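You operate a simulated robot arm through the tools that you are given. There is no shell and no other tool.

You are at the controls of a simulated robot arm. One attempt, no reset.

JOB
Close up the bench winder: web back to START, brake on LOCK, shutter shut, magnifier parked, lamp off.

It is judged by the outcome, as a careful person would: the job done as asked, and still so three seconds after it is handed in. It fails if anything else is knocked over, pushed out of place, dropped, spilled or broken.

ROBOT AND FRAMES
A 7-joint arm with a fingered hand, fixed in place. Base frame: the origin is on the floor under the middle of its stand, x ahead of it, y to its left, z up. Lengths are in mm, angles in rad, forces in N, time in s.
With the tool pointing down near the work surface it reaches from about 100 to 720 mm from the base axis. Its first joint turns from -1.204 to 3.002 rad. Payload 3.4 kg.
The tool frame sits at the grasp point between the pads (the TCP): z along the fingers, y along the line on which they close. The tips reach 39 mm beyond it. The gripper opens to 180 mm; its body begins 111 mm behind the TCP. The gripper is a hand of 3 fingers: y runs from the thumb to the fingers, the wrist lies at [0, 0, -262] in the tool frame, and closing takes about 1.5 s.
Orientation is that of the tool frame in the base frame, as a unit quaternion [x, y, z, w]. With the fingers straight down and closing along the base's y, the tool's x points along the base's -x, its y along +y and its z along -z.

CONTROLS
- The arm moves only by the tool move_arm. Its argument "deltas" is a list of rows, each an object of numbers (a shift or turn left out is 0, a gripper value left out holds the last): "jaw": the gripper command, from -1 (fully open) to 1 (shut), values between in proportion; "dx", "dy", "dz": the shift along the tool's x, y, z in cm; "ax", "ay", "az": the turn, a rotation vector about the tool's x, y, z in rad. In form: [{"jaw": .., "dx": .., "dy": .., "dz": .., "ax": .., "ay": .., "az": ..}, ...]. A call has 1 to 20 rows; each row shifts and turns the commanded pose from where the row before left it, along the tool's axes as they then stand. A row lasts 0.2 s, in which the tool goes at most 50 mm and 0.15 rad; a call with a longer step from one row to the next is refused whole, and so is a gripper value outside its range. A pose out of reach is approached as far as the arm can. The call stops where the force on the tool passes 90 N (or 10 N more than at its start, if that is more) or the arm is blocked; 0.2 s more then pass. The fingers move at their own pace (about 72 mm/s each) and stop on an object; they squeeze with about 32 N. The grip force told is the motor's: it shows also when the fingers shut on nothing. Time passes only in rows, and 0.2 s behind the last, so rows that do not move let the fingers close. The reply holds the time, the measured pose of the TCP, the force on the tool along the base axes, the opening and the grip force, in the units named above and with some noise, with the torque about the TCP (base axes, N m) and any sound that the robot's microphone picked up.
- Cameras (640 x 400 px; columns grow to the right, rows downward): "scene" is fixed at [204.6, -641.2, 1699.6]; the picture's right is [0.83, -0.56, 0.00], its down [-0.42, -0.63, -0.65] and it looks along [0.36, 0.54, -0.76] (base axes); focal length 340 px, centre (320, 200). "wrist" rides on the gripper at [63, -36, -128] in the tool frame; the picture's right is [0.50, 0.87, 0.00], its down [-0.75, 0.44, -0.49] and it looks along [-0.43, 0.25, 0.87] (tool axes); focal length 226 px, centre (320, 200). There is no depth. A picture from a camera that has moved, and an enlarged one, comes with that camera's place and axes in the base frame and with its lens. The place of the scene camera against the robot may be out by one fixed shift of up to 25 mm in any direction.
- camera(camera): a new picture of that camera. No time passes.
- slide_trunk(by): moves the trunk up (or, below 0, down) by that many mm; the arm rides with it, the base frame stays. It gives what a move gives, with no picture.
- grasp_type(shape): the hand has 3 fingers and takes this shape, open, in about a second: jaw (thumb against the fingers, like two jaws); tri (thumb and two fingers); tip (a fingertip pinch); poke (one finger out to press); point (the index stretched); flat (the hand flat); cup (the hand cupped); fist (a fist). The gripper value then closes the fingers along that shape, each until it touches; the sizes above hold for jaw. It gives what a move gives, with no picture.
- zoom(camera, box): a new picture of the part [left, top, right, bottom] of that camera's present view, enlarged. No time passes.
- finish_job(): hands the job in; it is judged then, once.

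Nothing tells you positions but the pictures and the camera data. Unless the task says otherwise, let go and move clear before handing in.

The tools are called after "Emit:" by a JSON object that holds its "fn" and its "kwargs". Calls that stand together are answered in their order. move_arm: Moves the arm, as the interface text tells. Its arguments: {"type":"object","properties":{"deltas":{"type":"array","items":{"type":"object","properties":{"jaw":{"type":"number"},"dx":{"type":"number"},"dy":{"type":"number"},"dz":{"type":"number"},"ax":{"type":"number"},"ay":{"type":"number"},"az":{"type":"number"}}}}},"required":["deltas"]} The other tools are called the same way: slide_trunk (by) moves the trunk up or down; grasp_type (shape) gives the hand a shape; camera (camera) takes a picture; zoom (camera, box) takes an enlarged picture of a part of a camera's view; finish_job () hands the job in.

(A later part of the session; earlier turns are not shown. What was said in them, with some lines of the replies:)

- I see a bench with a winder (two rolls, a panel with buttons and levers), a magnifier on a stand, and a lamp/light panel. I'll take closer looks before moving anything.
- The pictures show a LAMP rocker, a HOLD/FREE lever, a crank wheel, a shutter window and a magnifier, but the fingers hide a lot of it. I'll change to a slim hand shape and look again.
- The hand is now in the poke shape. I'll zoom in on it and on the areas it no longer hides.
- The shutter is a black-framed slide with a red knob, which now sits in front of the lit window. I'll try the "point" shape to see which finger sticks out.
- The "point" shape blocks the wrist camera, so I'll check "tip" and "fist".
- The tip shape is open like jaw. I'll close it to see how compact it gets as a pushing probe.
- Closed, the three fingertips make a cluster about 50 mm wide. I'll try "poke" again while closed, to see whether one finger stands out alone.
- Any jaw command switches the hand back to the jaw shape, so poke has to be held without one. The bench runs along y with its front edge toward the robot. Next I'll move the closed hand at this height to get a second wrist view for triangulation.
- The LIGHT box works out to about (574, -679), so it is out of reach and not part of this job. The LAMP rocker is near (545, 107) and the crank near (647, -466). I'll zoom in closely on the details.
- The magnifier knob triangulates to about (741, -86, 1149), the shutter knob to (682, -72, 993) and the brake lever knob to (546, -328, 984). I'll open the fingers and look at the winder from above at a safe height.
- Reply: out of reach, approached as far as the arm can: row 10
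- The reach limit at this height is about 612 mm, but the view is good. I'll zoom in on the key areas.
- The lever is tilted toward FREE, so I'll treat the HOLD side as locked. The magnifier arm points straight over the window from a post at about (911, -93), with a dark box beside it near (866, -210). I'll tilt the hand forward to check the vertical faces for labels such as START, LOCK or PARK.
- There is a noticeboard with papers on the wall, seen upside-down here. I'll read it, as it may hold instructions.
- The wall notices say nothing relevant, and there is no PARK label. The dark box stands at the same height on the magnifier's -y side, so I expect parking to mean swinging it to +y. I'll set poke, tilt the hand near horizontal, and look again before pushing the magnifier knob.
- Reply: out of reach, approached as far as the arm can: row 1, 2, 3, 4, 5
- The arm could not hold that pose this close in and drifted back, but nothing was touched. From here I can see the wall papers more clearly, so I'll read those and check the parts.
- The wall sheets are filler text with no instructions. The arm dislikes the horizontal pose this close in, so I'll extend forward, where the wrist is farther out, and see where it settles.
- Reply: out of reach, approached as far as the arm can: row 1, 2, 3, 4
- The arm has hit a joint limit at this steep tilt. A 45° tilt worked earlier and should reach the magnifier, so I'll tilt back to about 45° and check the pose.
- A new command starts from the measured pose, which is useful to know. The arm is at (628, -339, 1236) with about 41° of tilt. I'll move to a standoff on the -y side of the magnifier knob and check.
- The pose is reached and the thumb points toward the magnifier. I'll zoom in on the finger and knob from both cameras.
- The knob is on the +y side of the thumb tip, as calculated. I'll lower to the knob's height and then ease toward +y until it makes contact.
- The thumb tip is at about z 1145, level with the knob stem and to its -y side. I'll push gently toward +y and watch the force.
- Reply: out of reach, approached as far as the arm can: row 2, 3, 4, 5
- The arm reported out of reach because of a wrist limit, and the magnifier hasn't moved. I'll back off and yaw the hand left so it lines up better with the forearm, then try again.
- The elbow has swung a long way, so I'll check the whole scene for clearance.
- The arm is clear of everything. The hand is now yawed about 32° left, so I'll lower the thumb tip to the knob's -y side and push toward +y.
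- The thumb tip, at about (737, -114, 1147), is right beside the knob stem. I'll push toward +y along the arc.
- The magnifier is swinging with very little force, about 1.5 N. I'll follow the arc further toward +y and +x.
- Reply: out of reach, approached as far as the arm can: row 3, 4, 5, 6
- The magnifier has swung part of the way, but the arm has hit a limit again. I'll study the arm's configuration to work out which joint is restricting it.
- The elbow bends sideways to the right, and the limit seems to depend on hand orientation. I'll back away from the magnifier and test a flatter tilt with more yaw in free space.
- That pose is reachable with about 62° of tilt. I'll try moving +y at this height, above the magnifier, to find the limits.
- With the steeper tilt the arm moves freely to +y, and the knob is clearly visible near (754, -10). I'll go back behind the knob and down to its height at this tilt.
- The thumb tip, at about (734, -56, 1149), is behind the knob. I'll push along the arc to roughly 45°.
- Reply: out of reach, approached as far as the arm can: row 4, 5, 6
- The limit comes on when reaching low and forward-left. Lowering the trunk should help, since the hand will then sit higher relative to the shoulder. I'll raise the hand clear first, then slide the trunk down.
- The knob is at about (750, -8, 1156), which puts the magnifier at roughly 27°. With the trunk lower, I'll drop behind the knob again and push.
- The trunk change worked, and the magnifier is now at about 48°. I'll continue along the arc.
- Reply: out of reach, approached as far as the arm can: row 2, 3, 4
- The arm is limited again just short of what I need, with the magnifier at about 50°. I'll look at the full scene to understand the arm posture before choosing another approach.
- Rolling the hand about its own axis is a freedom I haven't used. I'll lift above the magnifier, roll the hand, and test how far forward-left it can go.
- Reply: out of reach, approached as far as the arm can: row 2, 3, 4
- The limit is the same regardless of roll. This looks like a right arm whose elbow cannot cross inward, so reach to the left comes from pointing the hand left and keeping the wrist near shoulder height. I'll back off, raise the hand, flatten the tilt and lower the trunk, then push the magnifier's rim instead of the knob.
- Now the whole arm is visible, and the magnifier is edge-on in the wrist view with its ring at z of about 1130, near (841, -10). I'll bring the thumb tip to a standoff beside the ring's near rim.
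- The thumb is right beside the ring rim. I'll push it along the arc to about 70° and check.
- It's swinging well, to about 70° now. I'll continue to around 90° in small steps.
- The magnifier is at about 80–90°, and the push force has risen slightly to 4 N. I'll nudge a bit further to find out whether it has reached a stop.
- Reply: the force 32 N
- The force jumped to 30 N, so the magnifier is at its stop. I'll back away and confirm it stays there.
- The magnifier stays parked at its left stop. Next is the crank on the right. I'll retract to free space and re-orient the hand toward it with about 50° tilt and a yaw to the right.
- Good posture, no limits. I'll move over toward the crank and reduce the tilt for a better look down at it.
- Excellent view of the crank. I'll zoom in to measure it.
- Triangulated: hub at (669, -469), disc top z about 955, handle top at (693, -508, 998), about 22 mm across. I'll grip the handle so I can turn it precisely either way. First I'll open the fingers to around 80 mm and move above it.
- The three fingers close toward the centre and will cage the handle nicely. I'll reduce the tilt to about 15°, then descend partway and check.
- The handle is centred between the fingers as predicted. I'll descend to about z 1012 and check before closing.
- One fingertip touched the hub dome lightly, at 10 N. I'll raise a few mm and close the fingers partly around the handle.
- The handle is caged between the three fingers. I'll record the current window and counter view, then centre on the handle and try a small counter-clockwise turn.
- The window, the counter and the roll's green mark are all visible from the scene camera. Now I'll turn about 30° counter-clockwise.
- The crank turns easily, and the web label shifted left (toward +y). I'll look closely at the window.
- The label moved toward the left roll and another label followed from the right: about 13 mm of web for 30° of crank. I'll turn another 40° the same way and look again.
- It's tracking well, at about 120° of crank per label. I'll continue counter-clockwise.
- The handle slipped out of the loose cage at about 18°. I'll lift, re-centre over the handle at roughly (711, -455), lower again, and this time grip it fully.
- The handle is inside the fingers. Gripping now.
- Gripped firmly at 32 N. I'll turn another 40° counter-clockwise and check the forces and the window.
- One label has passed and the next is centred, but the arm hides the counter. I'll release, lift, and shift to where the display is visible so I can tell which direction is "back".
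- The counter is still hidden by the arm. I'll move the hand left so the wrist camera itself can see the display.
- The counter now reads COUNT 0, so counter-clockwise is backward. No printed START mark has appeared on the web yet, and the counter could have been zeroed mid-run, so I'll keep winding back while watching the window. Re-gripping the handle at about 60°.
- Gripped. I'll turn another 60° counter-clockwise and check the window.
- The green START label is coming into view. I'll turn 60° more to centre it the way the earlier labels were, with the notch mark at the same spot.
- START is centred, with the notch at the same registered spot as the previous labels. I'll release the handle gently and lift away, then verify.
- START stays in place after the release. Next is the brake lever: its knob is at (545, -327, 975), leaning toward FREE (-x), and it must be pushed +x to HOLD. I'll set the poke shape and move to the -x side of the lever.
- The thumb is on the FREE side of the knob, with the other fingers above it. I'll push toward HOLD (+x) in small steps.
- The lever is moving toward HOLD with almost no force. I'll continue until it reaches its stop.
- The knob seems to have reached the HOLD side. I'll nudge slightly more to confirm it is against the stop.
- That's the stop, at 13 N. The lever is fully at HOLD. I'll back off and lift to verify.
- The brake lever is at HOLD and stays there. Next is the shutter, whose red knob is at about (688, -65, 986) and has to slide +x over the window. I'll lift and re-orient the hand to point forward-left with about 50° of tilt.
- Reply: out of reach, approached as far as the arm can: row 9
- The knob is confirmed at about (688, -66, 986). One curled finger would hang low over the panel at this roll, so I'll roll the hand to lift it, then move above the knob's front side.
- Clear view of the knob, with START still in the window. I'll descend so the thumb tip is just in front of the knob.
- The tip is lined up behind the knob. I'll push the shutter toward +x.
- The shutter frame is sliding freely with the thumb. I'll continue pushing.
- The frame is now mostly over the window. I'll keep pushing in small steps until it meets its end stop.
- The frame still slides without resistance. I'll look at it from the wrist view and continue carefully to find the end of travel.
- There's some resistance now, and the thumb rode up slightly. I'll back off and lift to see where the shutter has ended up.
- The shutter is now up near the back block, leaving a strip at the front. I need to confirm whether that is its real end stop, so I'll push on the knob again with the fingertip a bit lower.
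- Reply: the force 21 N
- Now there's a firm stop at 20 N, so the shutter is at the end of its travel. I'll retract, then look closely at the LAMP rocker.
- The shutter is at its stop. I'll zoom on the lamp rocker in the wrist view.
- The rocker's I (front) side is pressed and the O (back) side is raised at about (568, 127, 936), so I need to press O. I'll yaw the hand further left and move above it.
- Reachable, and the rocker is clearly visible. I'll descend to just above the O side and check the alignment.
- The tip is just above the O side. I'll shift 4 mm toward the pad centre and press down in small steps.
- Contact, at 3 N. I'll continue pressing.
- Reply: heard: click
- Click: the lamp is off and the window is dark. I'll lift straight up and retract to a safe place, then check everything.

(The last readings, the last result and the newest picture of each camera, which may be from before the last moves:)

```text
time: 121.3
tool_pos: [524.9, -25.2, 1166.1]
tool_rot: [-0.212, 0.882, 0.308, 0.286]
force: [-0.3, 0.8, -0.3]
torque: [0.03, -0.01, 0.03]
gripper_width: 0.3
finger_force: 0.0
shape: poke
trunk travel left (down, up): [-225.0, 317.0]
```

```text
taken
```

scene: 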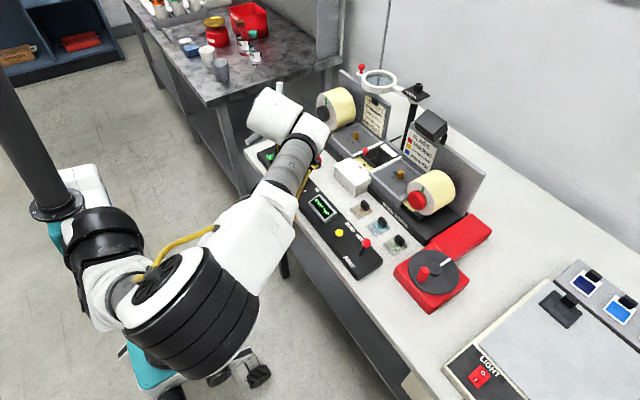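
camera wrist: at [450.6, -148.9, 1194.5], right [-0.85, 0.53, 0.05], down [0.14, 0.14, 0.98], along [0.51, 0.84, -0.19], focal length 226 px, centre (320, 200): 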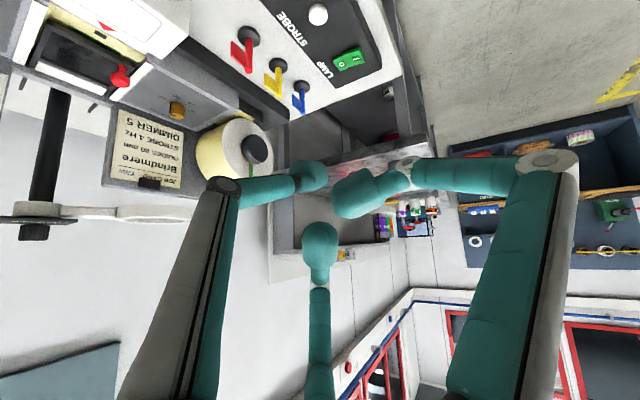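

Emit:
{"fn": "zoom", "kwargs": {"camera": "wrist", "box": [290, 20, 400, 100]}}

Emit:
{"fn": "zoom", "kwargs": {"camera": "wrist", "box": [0, 0, 200, 125]}}

Emit:
{"fn": "zoom", "kwargs": {"camera": "scene", "box": [330, 60, 460, 190]}}

Emit:
{"fn": "zoom", "kwargs": {"camera": "scene", "box": [300, 180, 480, 310]}}

Emit:
{"fn": "zoom", "kwargs": {"camera": "wrist", "box": [0, 160, 220, 260]}}

```text
5.00 times, centred on (345, 60) of wrist
camera zoom: at [450.6, -148.9, 1194.5], right [-0.85, 0.53, 0.05], down [0.14, 0.14, 0.98], along [0.51, 0.84, -0.19], focal length 1130 px, centre (195, 900)
```

zoom: 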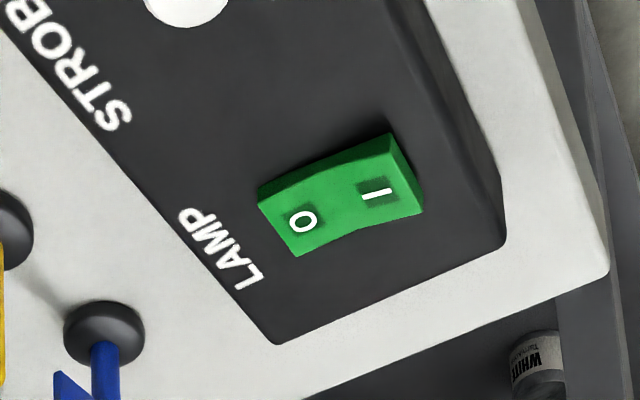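

```text
3.20 times, centred on (100, 62) of wrist
camera zoom: at [450.6, -148.9, 1194.5], right [-0.85, 0.53, 0.05], down [0.14, 0.14, 0.98], along [0.51, 0.84, -0.19], focal length 723 px, centre (1024, 640)
```

zoom: 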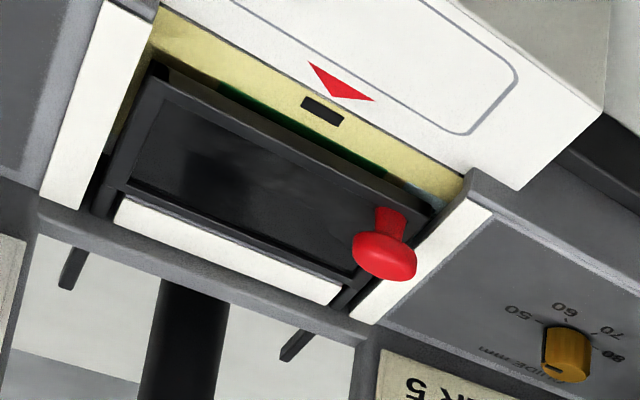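

```text
3.08 times, centred on (395, 125) of scene
camera zoom: at [204.6, -641.2, 1699.6], right [0.83, -0.56, 0.0], down [-0.42, -0.63, -0.65], along [0.36, 0.54, -0.76], focal length 1047 px, centre (89, 431)
```

zoom: 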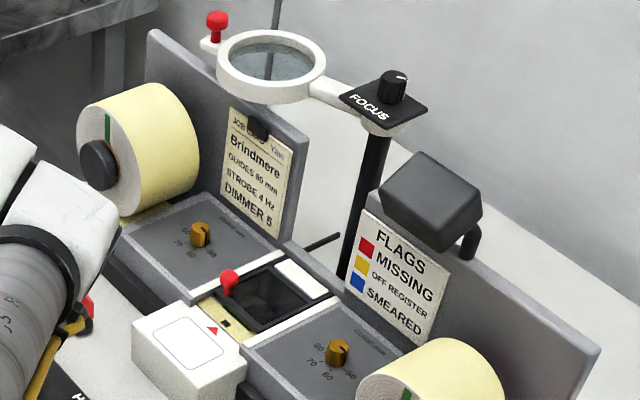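

```text
3.08 times, centred on (390, 245) of scene
camera zoom: at [204.6, -641.2, 1699.6], right [0.83, -0.56, 0.0], down [-0.42, -0.63, -0.65], along [0.36, 0.54, -0.76], focal length 1047 px, centre (105, 62)
```

zoom: 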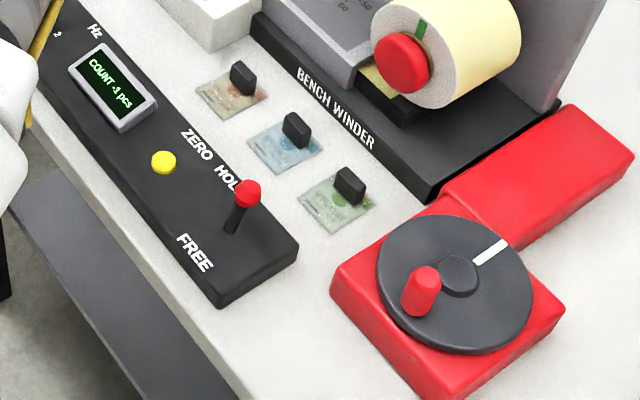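

```text
2.91 times, centred on (110, 210) of wrist
camera zoom: at [450.6, -148.9, 1194.5], right [-0.85, 0.53, 0.05], down [0.14, 0.14, 0.98], along [0.51, 0.84, -0.19], focal length 658 px, centre (931, 171)
```

zoom: 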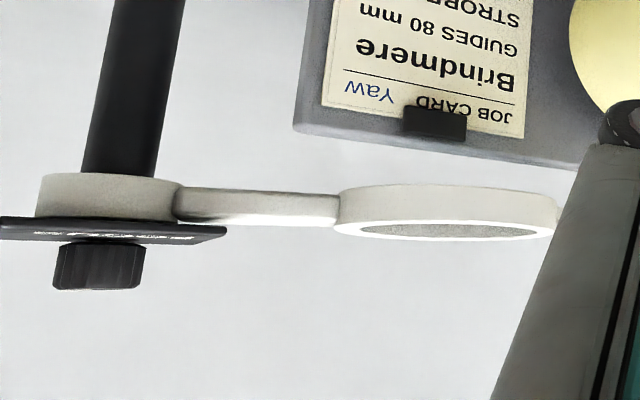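

All five controls look set: rocker on O, shutter at its stop, magnifier parked, lever at HOLD and web at START. The label reads HOLD rather than LOCK, so I'll take a closer look around the rolls for any other brake marking before finishing. First I'll re-orient in free space.

Emit:
{"fn": "move_arm", "kwargs": {"deltas": [{"dx": 1.0, "dy": -1.5, "dz": -3.0}, {"dx": 0.5, "dy": -1.5, "dz": -3.0}, {"az": -0.15}, {"az": -0.15}, {"az": -0.15}, {"az": -0.15}, {"ax": 0.107, "az": 0.09}, {"ax": 0.107, "az": 0.09}, {"ax": 0.107, "az": 0.09}, {"ax": 0.107, "az": 0.09}, {"ax": 0.107, "az": 0.09}, {"ax": 0.107, "az": 0.09}, {"ax": 0.107, "az": 0.09}, {"dx": 0}]}}

Emit:
{"fn": "camera", "kwargs": {"camera": "scene"}}

Emit:
{"fn": "camera", "kwargs": {"camera": "wrist"}}

```text
time: 124.3
tool_pos: [506.2, -90.0, 1184.9]
tool_rot: [-0.039, 0.903, 0.013, 0.427]
force: [-0.3, -0.1, -0.2]
torque: [-0.01, 0.01, 0.01]
gripper_width: 0.0
finger_force: 0.1
shape: poke
trunk travel left (down, up): [-225.0, 317.0]
```

```text
taken
```

scene: 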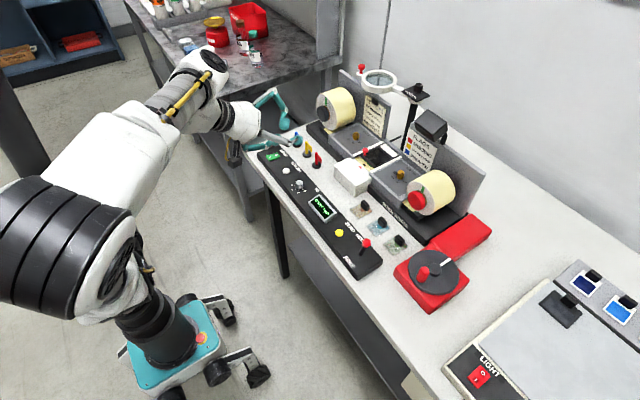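

```text
taken
camera wrist: at [371.9, -137.7, 1218.2], right [-0.39, 0.83, -0.39], down [0.06, 0.45, 0.89], along [0.92, 0.32, -0.23], focal length 226 px, centre (320, 200)
```

wrist: 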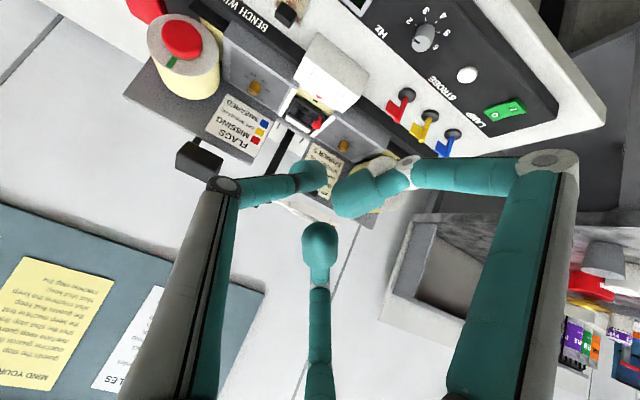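

Emit:
{"fn": "zoom", "kwargs": {"camera": "scene", "box": [390, 150, 490, 230]}}

Emit:
{"fn": "zoom", "kwargs": {"camera": "wrist", "box": [130, 0, 260, 110]}}

Emit:
{"fn": "zoom", "kwargs": {"camera": "scene", "box": [240, 120, 360, 220]}}

Emit:
{"fn": "zoom", "kwargs": {"camera": "wrist", "box": [260, 20, 420, 150]}}

Emit:
{"fn": "zoom", "kwargs": {"camera": "scene", "box": [300, 70, 420, 170]}}

```text
5.00 times, centred on (440, 190) of scene
camera zoom: at [204.6, -641.2, 1699.6], right [0.83, -0.56, 0.0], down [-0.42, -0.63, -0.65], along [0.36, 0.54, -0.76], focal length 1702 px, centre (-280, 250)
```

zoom: 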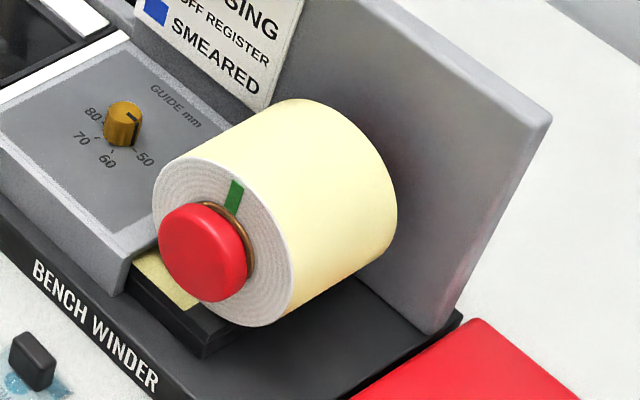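

```text
3.64 times, centred on (195, 55) of wrist
camera zoom: at [371.9, -137.7, 1218.2], right [-0.39, 0.83, -0.39], down [0.06, 0.45, 0.89], along [0.92, 0.32, -0.23], focal length 822 px, centre (774, 727)
```

zoom: 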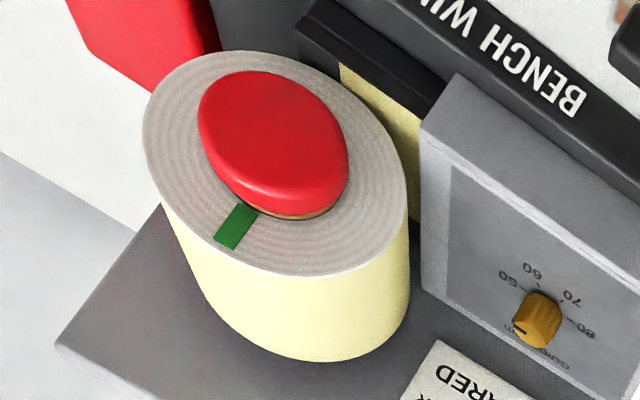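

```text
4.00 times, centred on (300, 170) of scene
camera zoom: at [204.6, -641.2, 1699.6], right [0.83, -0.56, 0.0], down [-0.42, -0.63, -0.65], along [0.36, 0.54, -0.76], focal length 1361 px, centre (400, 320)
```

zoom: 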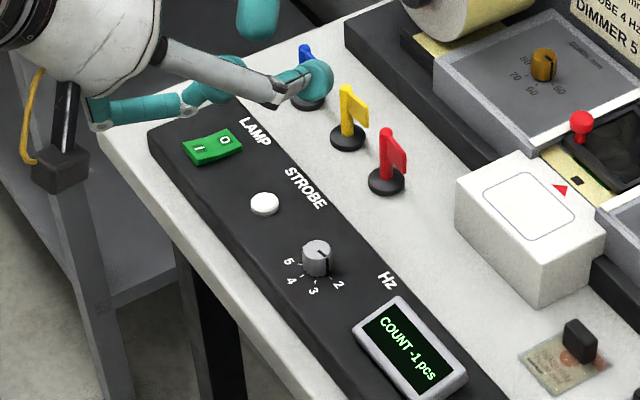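

```text
3.08 times, centred on (340, 85) of wrist
camera zoom: at [371.9, -137.7, 1218.2], right [-0.39, 0.83, -0.39], down [0.06, 0.45, 0.89], along [0.92, 0.32, -0.23], focal length 696 px, centre (258, 554)
```

zoom: 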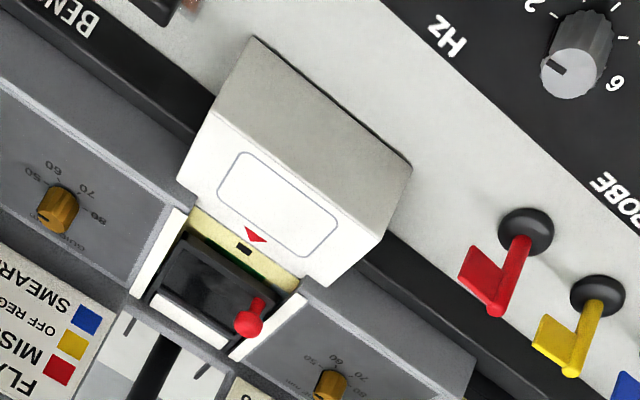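

```text
4.00 times, centred on (360, 120) of scene
camera zoom: at [204.6, -641.2, 1699.6], right [0.83, -0.56, 0.0], down [-0.42, -0.63, -0.65], along [0.36, 0.54, -0.76], focal length 1361 px, centre (160, 520)
```

zoom: 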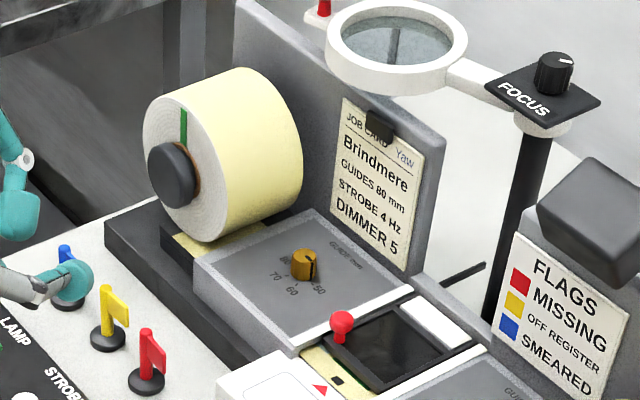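

No other brake marking exists anywhere. To be sure the HOLD lever really is the brake, I'll grip the crank handle and test whether it is locked with a very small, reversible nudge. First I'll move back over the crank.

Emit:
{"fn": "move_arm", "kwargs": {"deltas": [{"ay": 0.124}, {"ay": 0.124}, {"ay": 0.124}, {"ay": 0.124}, {"ay": 0.124}, {"ax": 0.034, "az": 0.1265}, {"ax": 0.034, "az": 0.1265}, {"ax": 0.034, "az": 0.1265}, {"ax": 0.034, "az": 0.1265}, {"jaw": 0.2}, {"dx": -2.47, "dy": -3.27, "dz": 1.58}, {"dx": -2.47, "dy": -3.27, "dz": 1.58}, {"dx": -2.47, "dy": -3.27, "dz": 1.58}, {"dx": -2.47, "dy": -3.27, "dz": 1.58}, {"dx": -2.47, "dy": -3.27, "dz": 1.58}, {"dx": -2.47, "dy": -3.27, "dz": 1.58}, {"dx": -2.47, "dy": -3.27, "dz": 1.58}, {"dx": -2.47, "dy": -3.27, "dz": 1.58}, {"dx": -2.47, "dy": -3.27, "dz": 1.58}, {"dx": 0}]}}

Emit:
{"fn": "camera", "kwargs": {"camera": "wrist"}}

Emit:
{"fn": "camera", "kwargs": {"camera": "scene"}}

```text
time: 128.5
tool_pos: [609.9, -473.3, 1107.7]
tool_rot: [0.215, 0.968, -0.033, 0.129]
force: [-0.1, -0.4, 0.1]
torque: [0.01, -0.03, 0.02]
gripper_width: 70.1
finger_force: 0.1
shape: jaw
out of reach, approached as far as the arm can: row 9
trunk travel left (down, up): [-225.0, 317.0]
```

```text
taken
camera wrist: at [509.9, -466.0, 1215.1], right [-0.07, 0.99, -0.14], down [0.73, 0.15, 0.67], along [0.68, -0.06, -0.73], focal length 226 px, centre (320, 200)
```

wrist: 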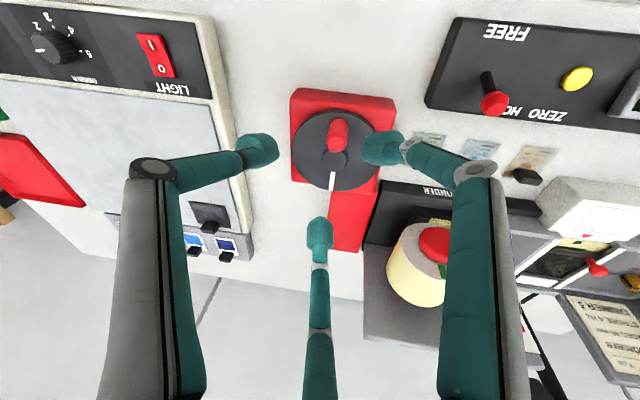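

```text
taken
```

scene: 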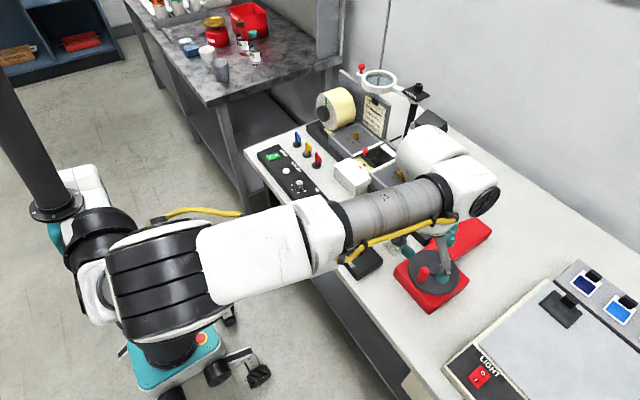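

Emit:
{"fn": "move_arm", "kwargs": {"deltas": [{"dx": 0.64, "dy": 0.36, "dz": 2.99}, {"dx": 0.64, "dy": 0.36, "dz": 2.99}, {"dx": 0.64, "dy": 0.36, "dz": 2.99}, {"jaw": 0.6}, {"jaw": 0.6}, {"jaw": 0.6}, {"dx": 0}]}}

Emit:
{"fn": "zoom", "kwargs": {"camera": "wrist", "box": [220, 60, 420, 260]}}

Emit:
{"fn": "zoom", "kwargs": {"camera": "scene", "box": [330, 130, 410, 190]}}

```text
time: 130.1
tool_pos: [618.4, -464.9, 1015.8]
tool_rot: [0.215, 0.968, -0.034, 0.129]
force: [0.0, 0.0, 0.6]
torque: [0.01, 0.02, -0.01]
gripper_width: 35.5
finger_force: 0.1
shape: tri
trunk travel left (down, up): [-225.0, 317.0]
```

```text
2.00 times, centred on (320, 160) of wrist
camera zoom: at [519.3, -458.2, 1123.2], right [-0.07, 0.99, -0.14], down [0.73, 0.15, 0.67], along [0.68, -0.06, -0.73], focal length 452 px, centre (320, 280)
```

zoom: 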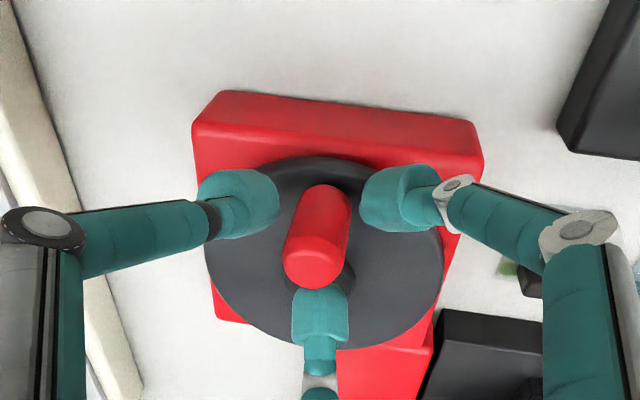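

```text
6.67 times, centred on (370, 160) of scene
camera zoom: at [204.6, -641.2, 1699.6], right [0.83, -0.56, 0.0], down [-0.42, -0.63, -0.65], along [0.36, 0.54, -0.76], focal length 2269 px, centre (-13, 467)
```

zoom: 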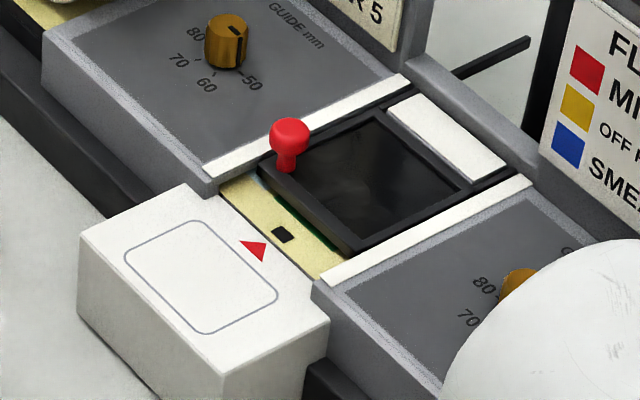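

Caged with the notch still at the pointer. I'll grip and read the forces before nudging.

Emit:
{"fn": "move_arm", "kwargs": {"deltas": [{"dx": 0.22, "dz": 0.77}, {"jaw": 1}, {"jaw": 1}, {"jaw": 1}, {"jaw": 1}]}}

Emit:
{"fn": "zoom", "kwargs": {"camera": "scene", "box": [350, 145, 390, 175]}}

```text
time: 131.3
tool_pos: [618.2, -464.4, 1008.7]
tool_rot: [0.216, 0.967, -0.034, 0.128]
force: [1.0, -0.3, -1.9]
torque: [0.0, 0.09, -0.01]
gripper_width: 17.9
finger_force: 32.3
shape: tri
trunk travel left (down, up): [-225.0, 317.0]
```

```text
13.33 times, centred on (370, 160) of scene
camera zoom: at [204.6, -641.2, 1699.6], right [0.83, -0.56, 0.0], down [-0.42, -0.63, -0.65], along [0.36, 0.54, -0.76], focal length 4537 px, centre (-347, 733)
```

zoom: 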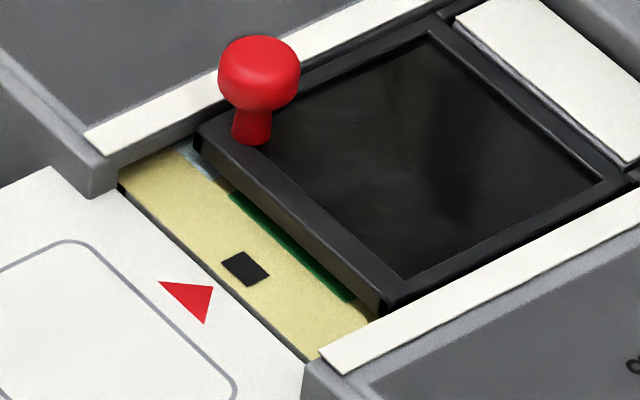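

Now a 4 mm tangential nudge (+y) to see whether it is held.

Emit:
{"fn": "move_arm", "kwargs": {"deltas": [{"dx": 0.163, "dy": 0.362, "dz": -0.048}, {"dx": 0}]}}

Emit:
{"fn": "zoom", "kwargs": {"camera": "scene", "box": [350, 145, 390, 175]}}

```text
time: 131.9
tool_pos: [617.8, -463.4, 1008.0]
tool_rot: [0.216, 0.967, -0.033, 0.128]
force: [-0.4, -8.4, -1.4]
torque: [-0.29, 0.09, -0.05]
gripper_width: 17.7
finger_force: 32.4
shape: tri
trunk travel left (down, up): [-225.0, 317.0]
```

```text
13.33 times, centred on (370, 160) of scene
camera zoom: at [204.6, -641.2, 1699.6], right [0.83, -0.56, 0.0], down [-0.42, -0.63, -0.65], along [0.36, 0.54, -0.76], focal length 4537 px, centre (-347, 733)
```

zoom: 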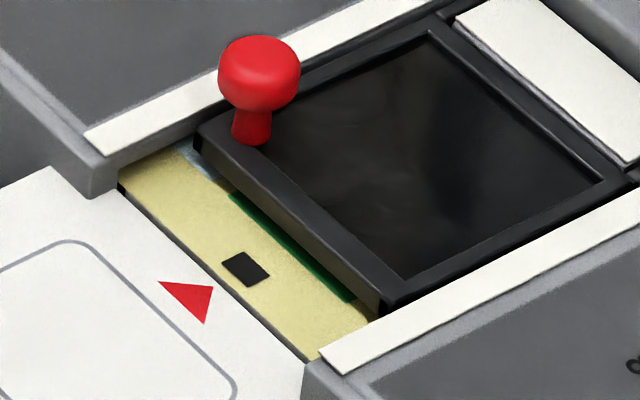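

The crank is held: 8 N of resistance and the notch didn't move, whereas earlier it turned freely. So HOLD is the brake lock. I'll release gently, lift, and retreat clear.

Emit:
{"fn": "move_arm", "kwargs": {"deltas": [{"dx": -0.04, "dy": -0.09, "dz": 0.01}, {"jaw": 0.8}, {"jaw": 0.6}, {"jaw": 0.45}, {"jaw": 0.3}, {"jaw": 0.3}, {"dx": -0.65, "dz": -2.3}, {"dx": -0.65, "dz": -2.3}, {"dx": -0.65, "dz": -2.3}, {"dx": -0.65, "dz": -2.3}, {"dx": -0.65, "dz": -2.3}, {"dx": 2.5, "dy": 1.5, "dz": -2.5}, {"dx": 2.5, "dy": 1.5, "dz": -2.5}, {"dx": 2.5, "dy": 1.5, "dz": -2.5}, {"dx": 2.5, "dy": 1.5, "dz": -2.5}, {"dx": 0}]}}

Emit:
{"fn": "camera", "kwargs": {"camera": "scene"}}

Emit:
{"fn": "camera", "kwargs": {"camera": "wrist"}}

Emit:
{"fn": "zoom", "kwargs": {"camera": "scene", "box": [350, 145, 390, 175]}}

```text
time: 135.3
tool_pos: [535.6, -355.0, 1196.3]
tool_rot: [0.216, 0.967, -0.035, 0.129]
force: [0.3, -0.6, -0.1]
torque: [0.02, 0.06, 0.02]
gripper_width: 60.9
finger_force: 0.0
shape: jaw
trunk travel left (down, up): [-225.0, 317.0]
```

```text
taken
```

scene: 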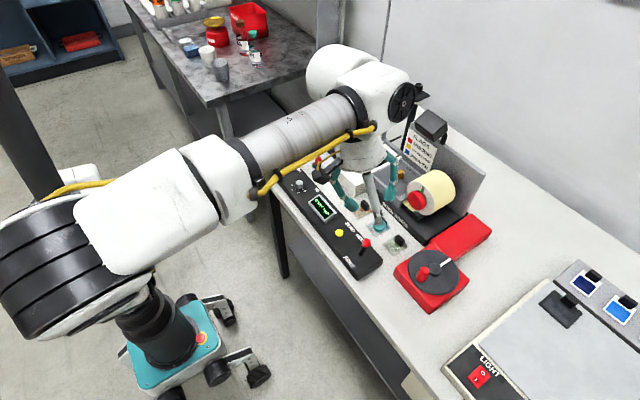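

```text
taken
camera wrist: at [436.7, -348.3, 1303.6], right [-0.07, 0.99, -0.14], down [0.73, 0.14, 0.67], along [0.68, -0.06, -0.73], focal length 226 px, centre (320, 200)
```

wrist: 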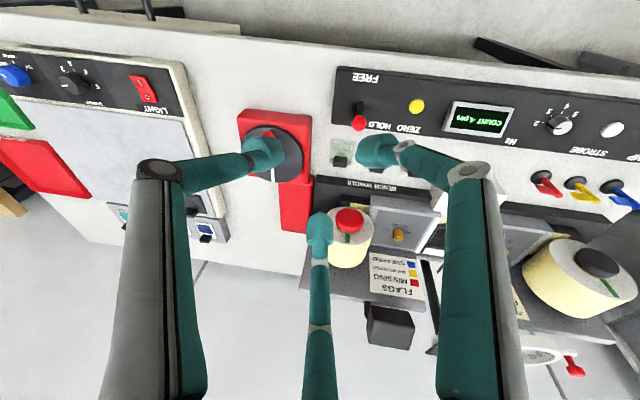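

```text
13.33 times, centred on (370, 160) of scene
camera zoom: at [204.6, -641.2, 1699.6], right [0.83, -0.56, 0.0], down [-0.42, -0.63, -0.65], along [0.36, 0.54, -0.76], focal length 4537 px, centre (-347, 733)
```

zoom: 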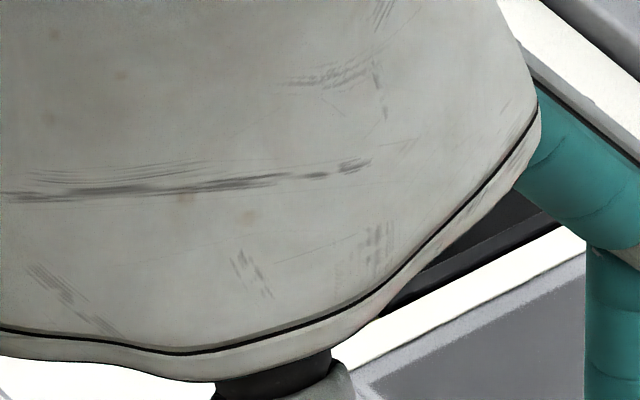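

I'll retreat farther so nothing overhangs the winder, then do a final check of everything.

Emit:
{"fn": "move_arm", "kwargs": {"deltas": [{"dx": 2.1, "dy": -2.46, "dz": -1.98}, {"dx": 2.1, "dy": -2.46, "dz": -1.98}, {"dx": 2.1, "dy": -2.46, "dz": -1.98}, {"dx": 2.1, "dy": -2.46, "dz": -1.98}, {"dx": 0}]}}

Emit:
{"fn": "camera", "kwargs": {"camera": "scene"}}

Emit:
{"fn": "zoom", "kwargs": {"camera": "scene", "box": [330, 60, 460, 190]}}

Emit:
{"fn": "zoom", "kwargs": {"camera": "scene", "box": [240, 120, 360, 220]}}

Emit:
{"fn": "zoom", "kwargs": {"camera": "scene", "box": [300, 180, 480, 310]}}

Emit:
{"fn": "zoom", "kwargs": {"camera": "scene", "box": [350, 145, 390, 175]}}

```text
time: 136.5
tool_pos: [403.2, -399.8, 1252.7]
tool_rot: [0.216, 0.968, -0.034, 0.127]
force: [0.3, -0.8, -0.5]
torque: [-0.02, -0.04, -0.03]
gripper_width: 60.8
finger_force: 0.1
shape: jaw
trunk travel left (down, up): [-225.0, 317.0]
```

```text
taken
```

scene: 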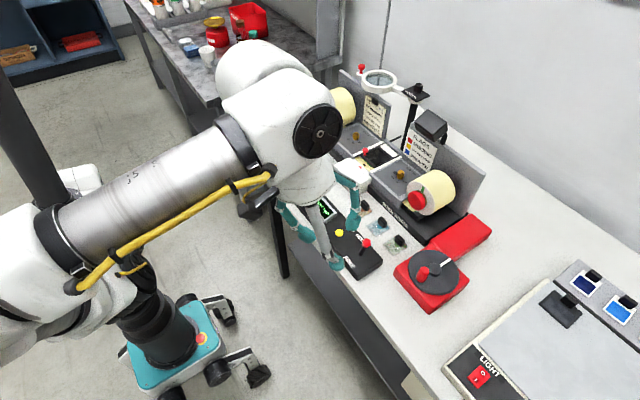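

```text
3.08 times, centred on (395, 125) of scene
camera zoom: at [204.6, -641.2, 1699.6], right [0.83, -0.56, 0.0], down [-0.42, -0.63, -0.65], along [0.36, 0.54, -0.76], focal length 1047 px, centre (89, 431)
```

zoom: 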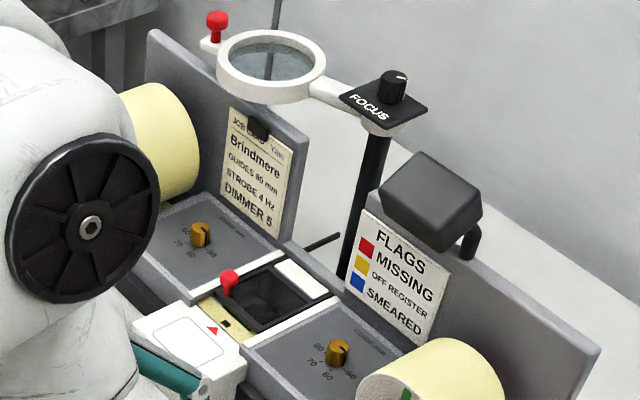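

```text
4.00 times, centred on (300, 170) of scene
camera zoom: at [204.6, -641.2, 1699.6], right [0.83, -0.56, 0.0], down [-0.42, -0.63, -0.65], along [0.36, 0.54, -0.76], focal length 1361 px, centre (400, 320)
```

zoom: 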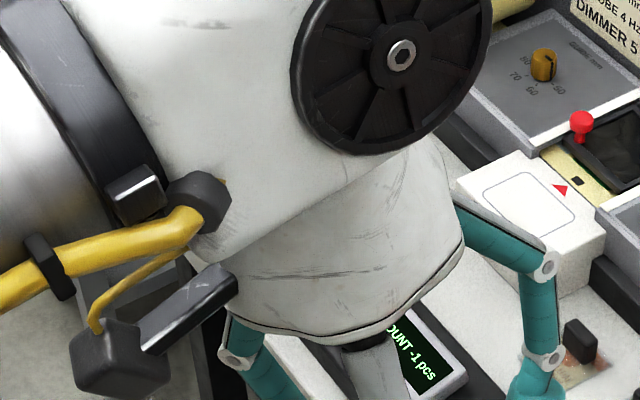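

```text
3.08 times, centred on (390, 245) of scene
camera zoom: at [204.6, -641.2, 1699.6], right [0.83, -0.56, 0.0], down [-0.42, -0.63, -0.65], along [0.36, 0.54, -0.76], focal length 1047 px, centre (105, 62)
```

zoom: 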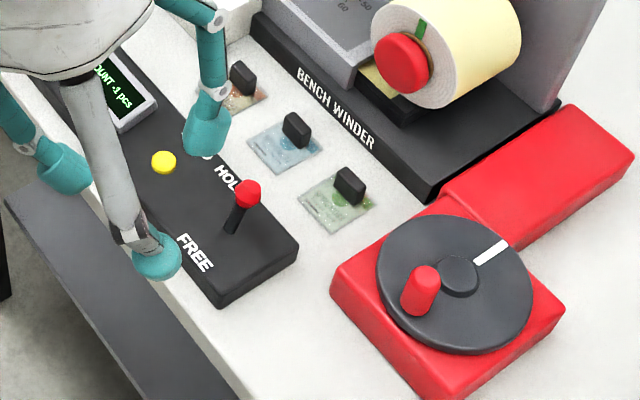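

```text
13.33 times, centred on (370, 160) of scene
camera zoom: at [204.6, -641.2, 1699.6], right [0.83, -0.56, 0.0], down [-0.42, -0.63, -0.65], along [0.36, 0.54, -0.76], focal length 4537 px, centre (-347, 733)
```

zoom: 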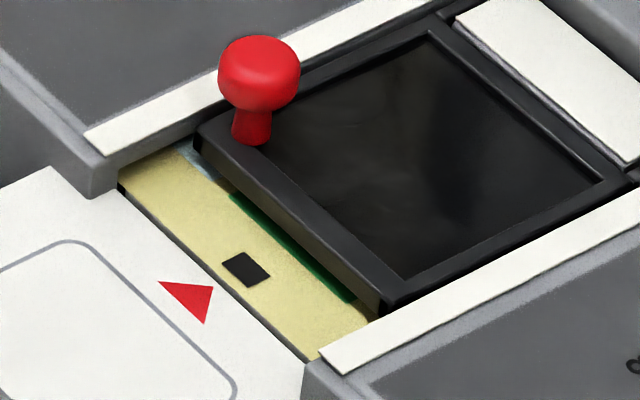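

Final check on everything:
- **Web:** at START, with the notch on the pointer.
- **Brake:** lever at HOLD. This panel has no LOCK label; HOLD/FREE is the only brake marking, and the crank resisted a test nudge.
- **Shutter:** closed to its stop, which leaves a narrow strip at the front edge uncovered.
- **Magnifier:** swung aside to its left stop.
- **Lamp:** rocker on O, and the window is dark.

The hand is clear, and nothing else was moved. Handing in.

Emit:
{"fn": "finish_job", "kwargs": {}}

```text
The job is handed in.
```

I closed up the bench winder and handed the job in. The arm is clear, and I saw nothing else moved or knocked over.

- **Web:** back at START, with the notch mark on the red pointer. The counter now reads -1, because START sits one label before its zero; I didn't press ZERO.
- **Brake:** the lever is at HOLD. There is no LOCK label on this machine; the lever only has HOLD and FREE. I nudged the crank afterwards and it was held, so I took HOLD as LOCK.
- **Shutter:** pushed in until it hit a firm stop. A strip about 25 mm wide at the front of the window stays uncovered there, showing the notch and the edge of the START label.
- **Magnifier:** swung off the window to its left stop, where it stayed. There is no PARK mark, so I took that stop as the parked position.
- **Lamp:** the rocker clicked over to O and the window went dark.
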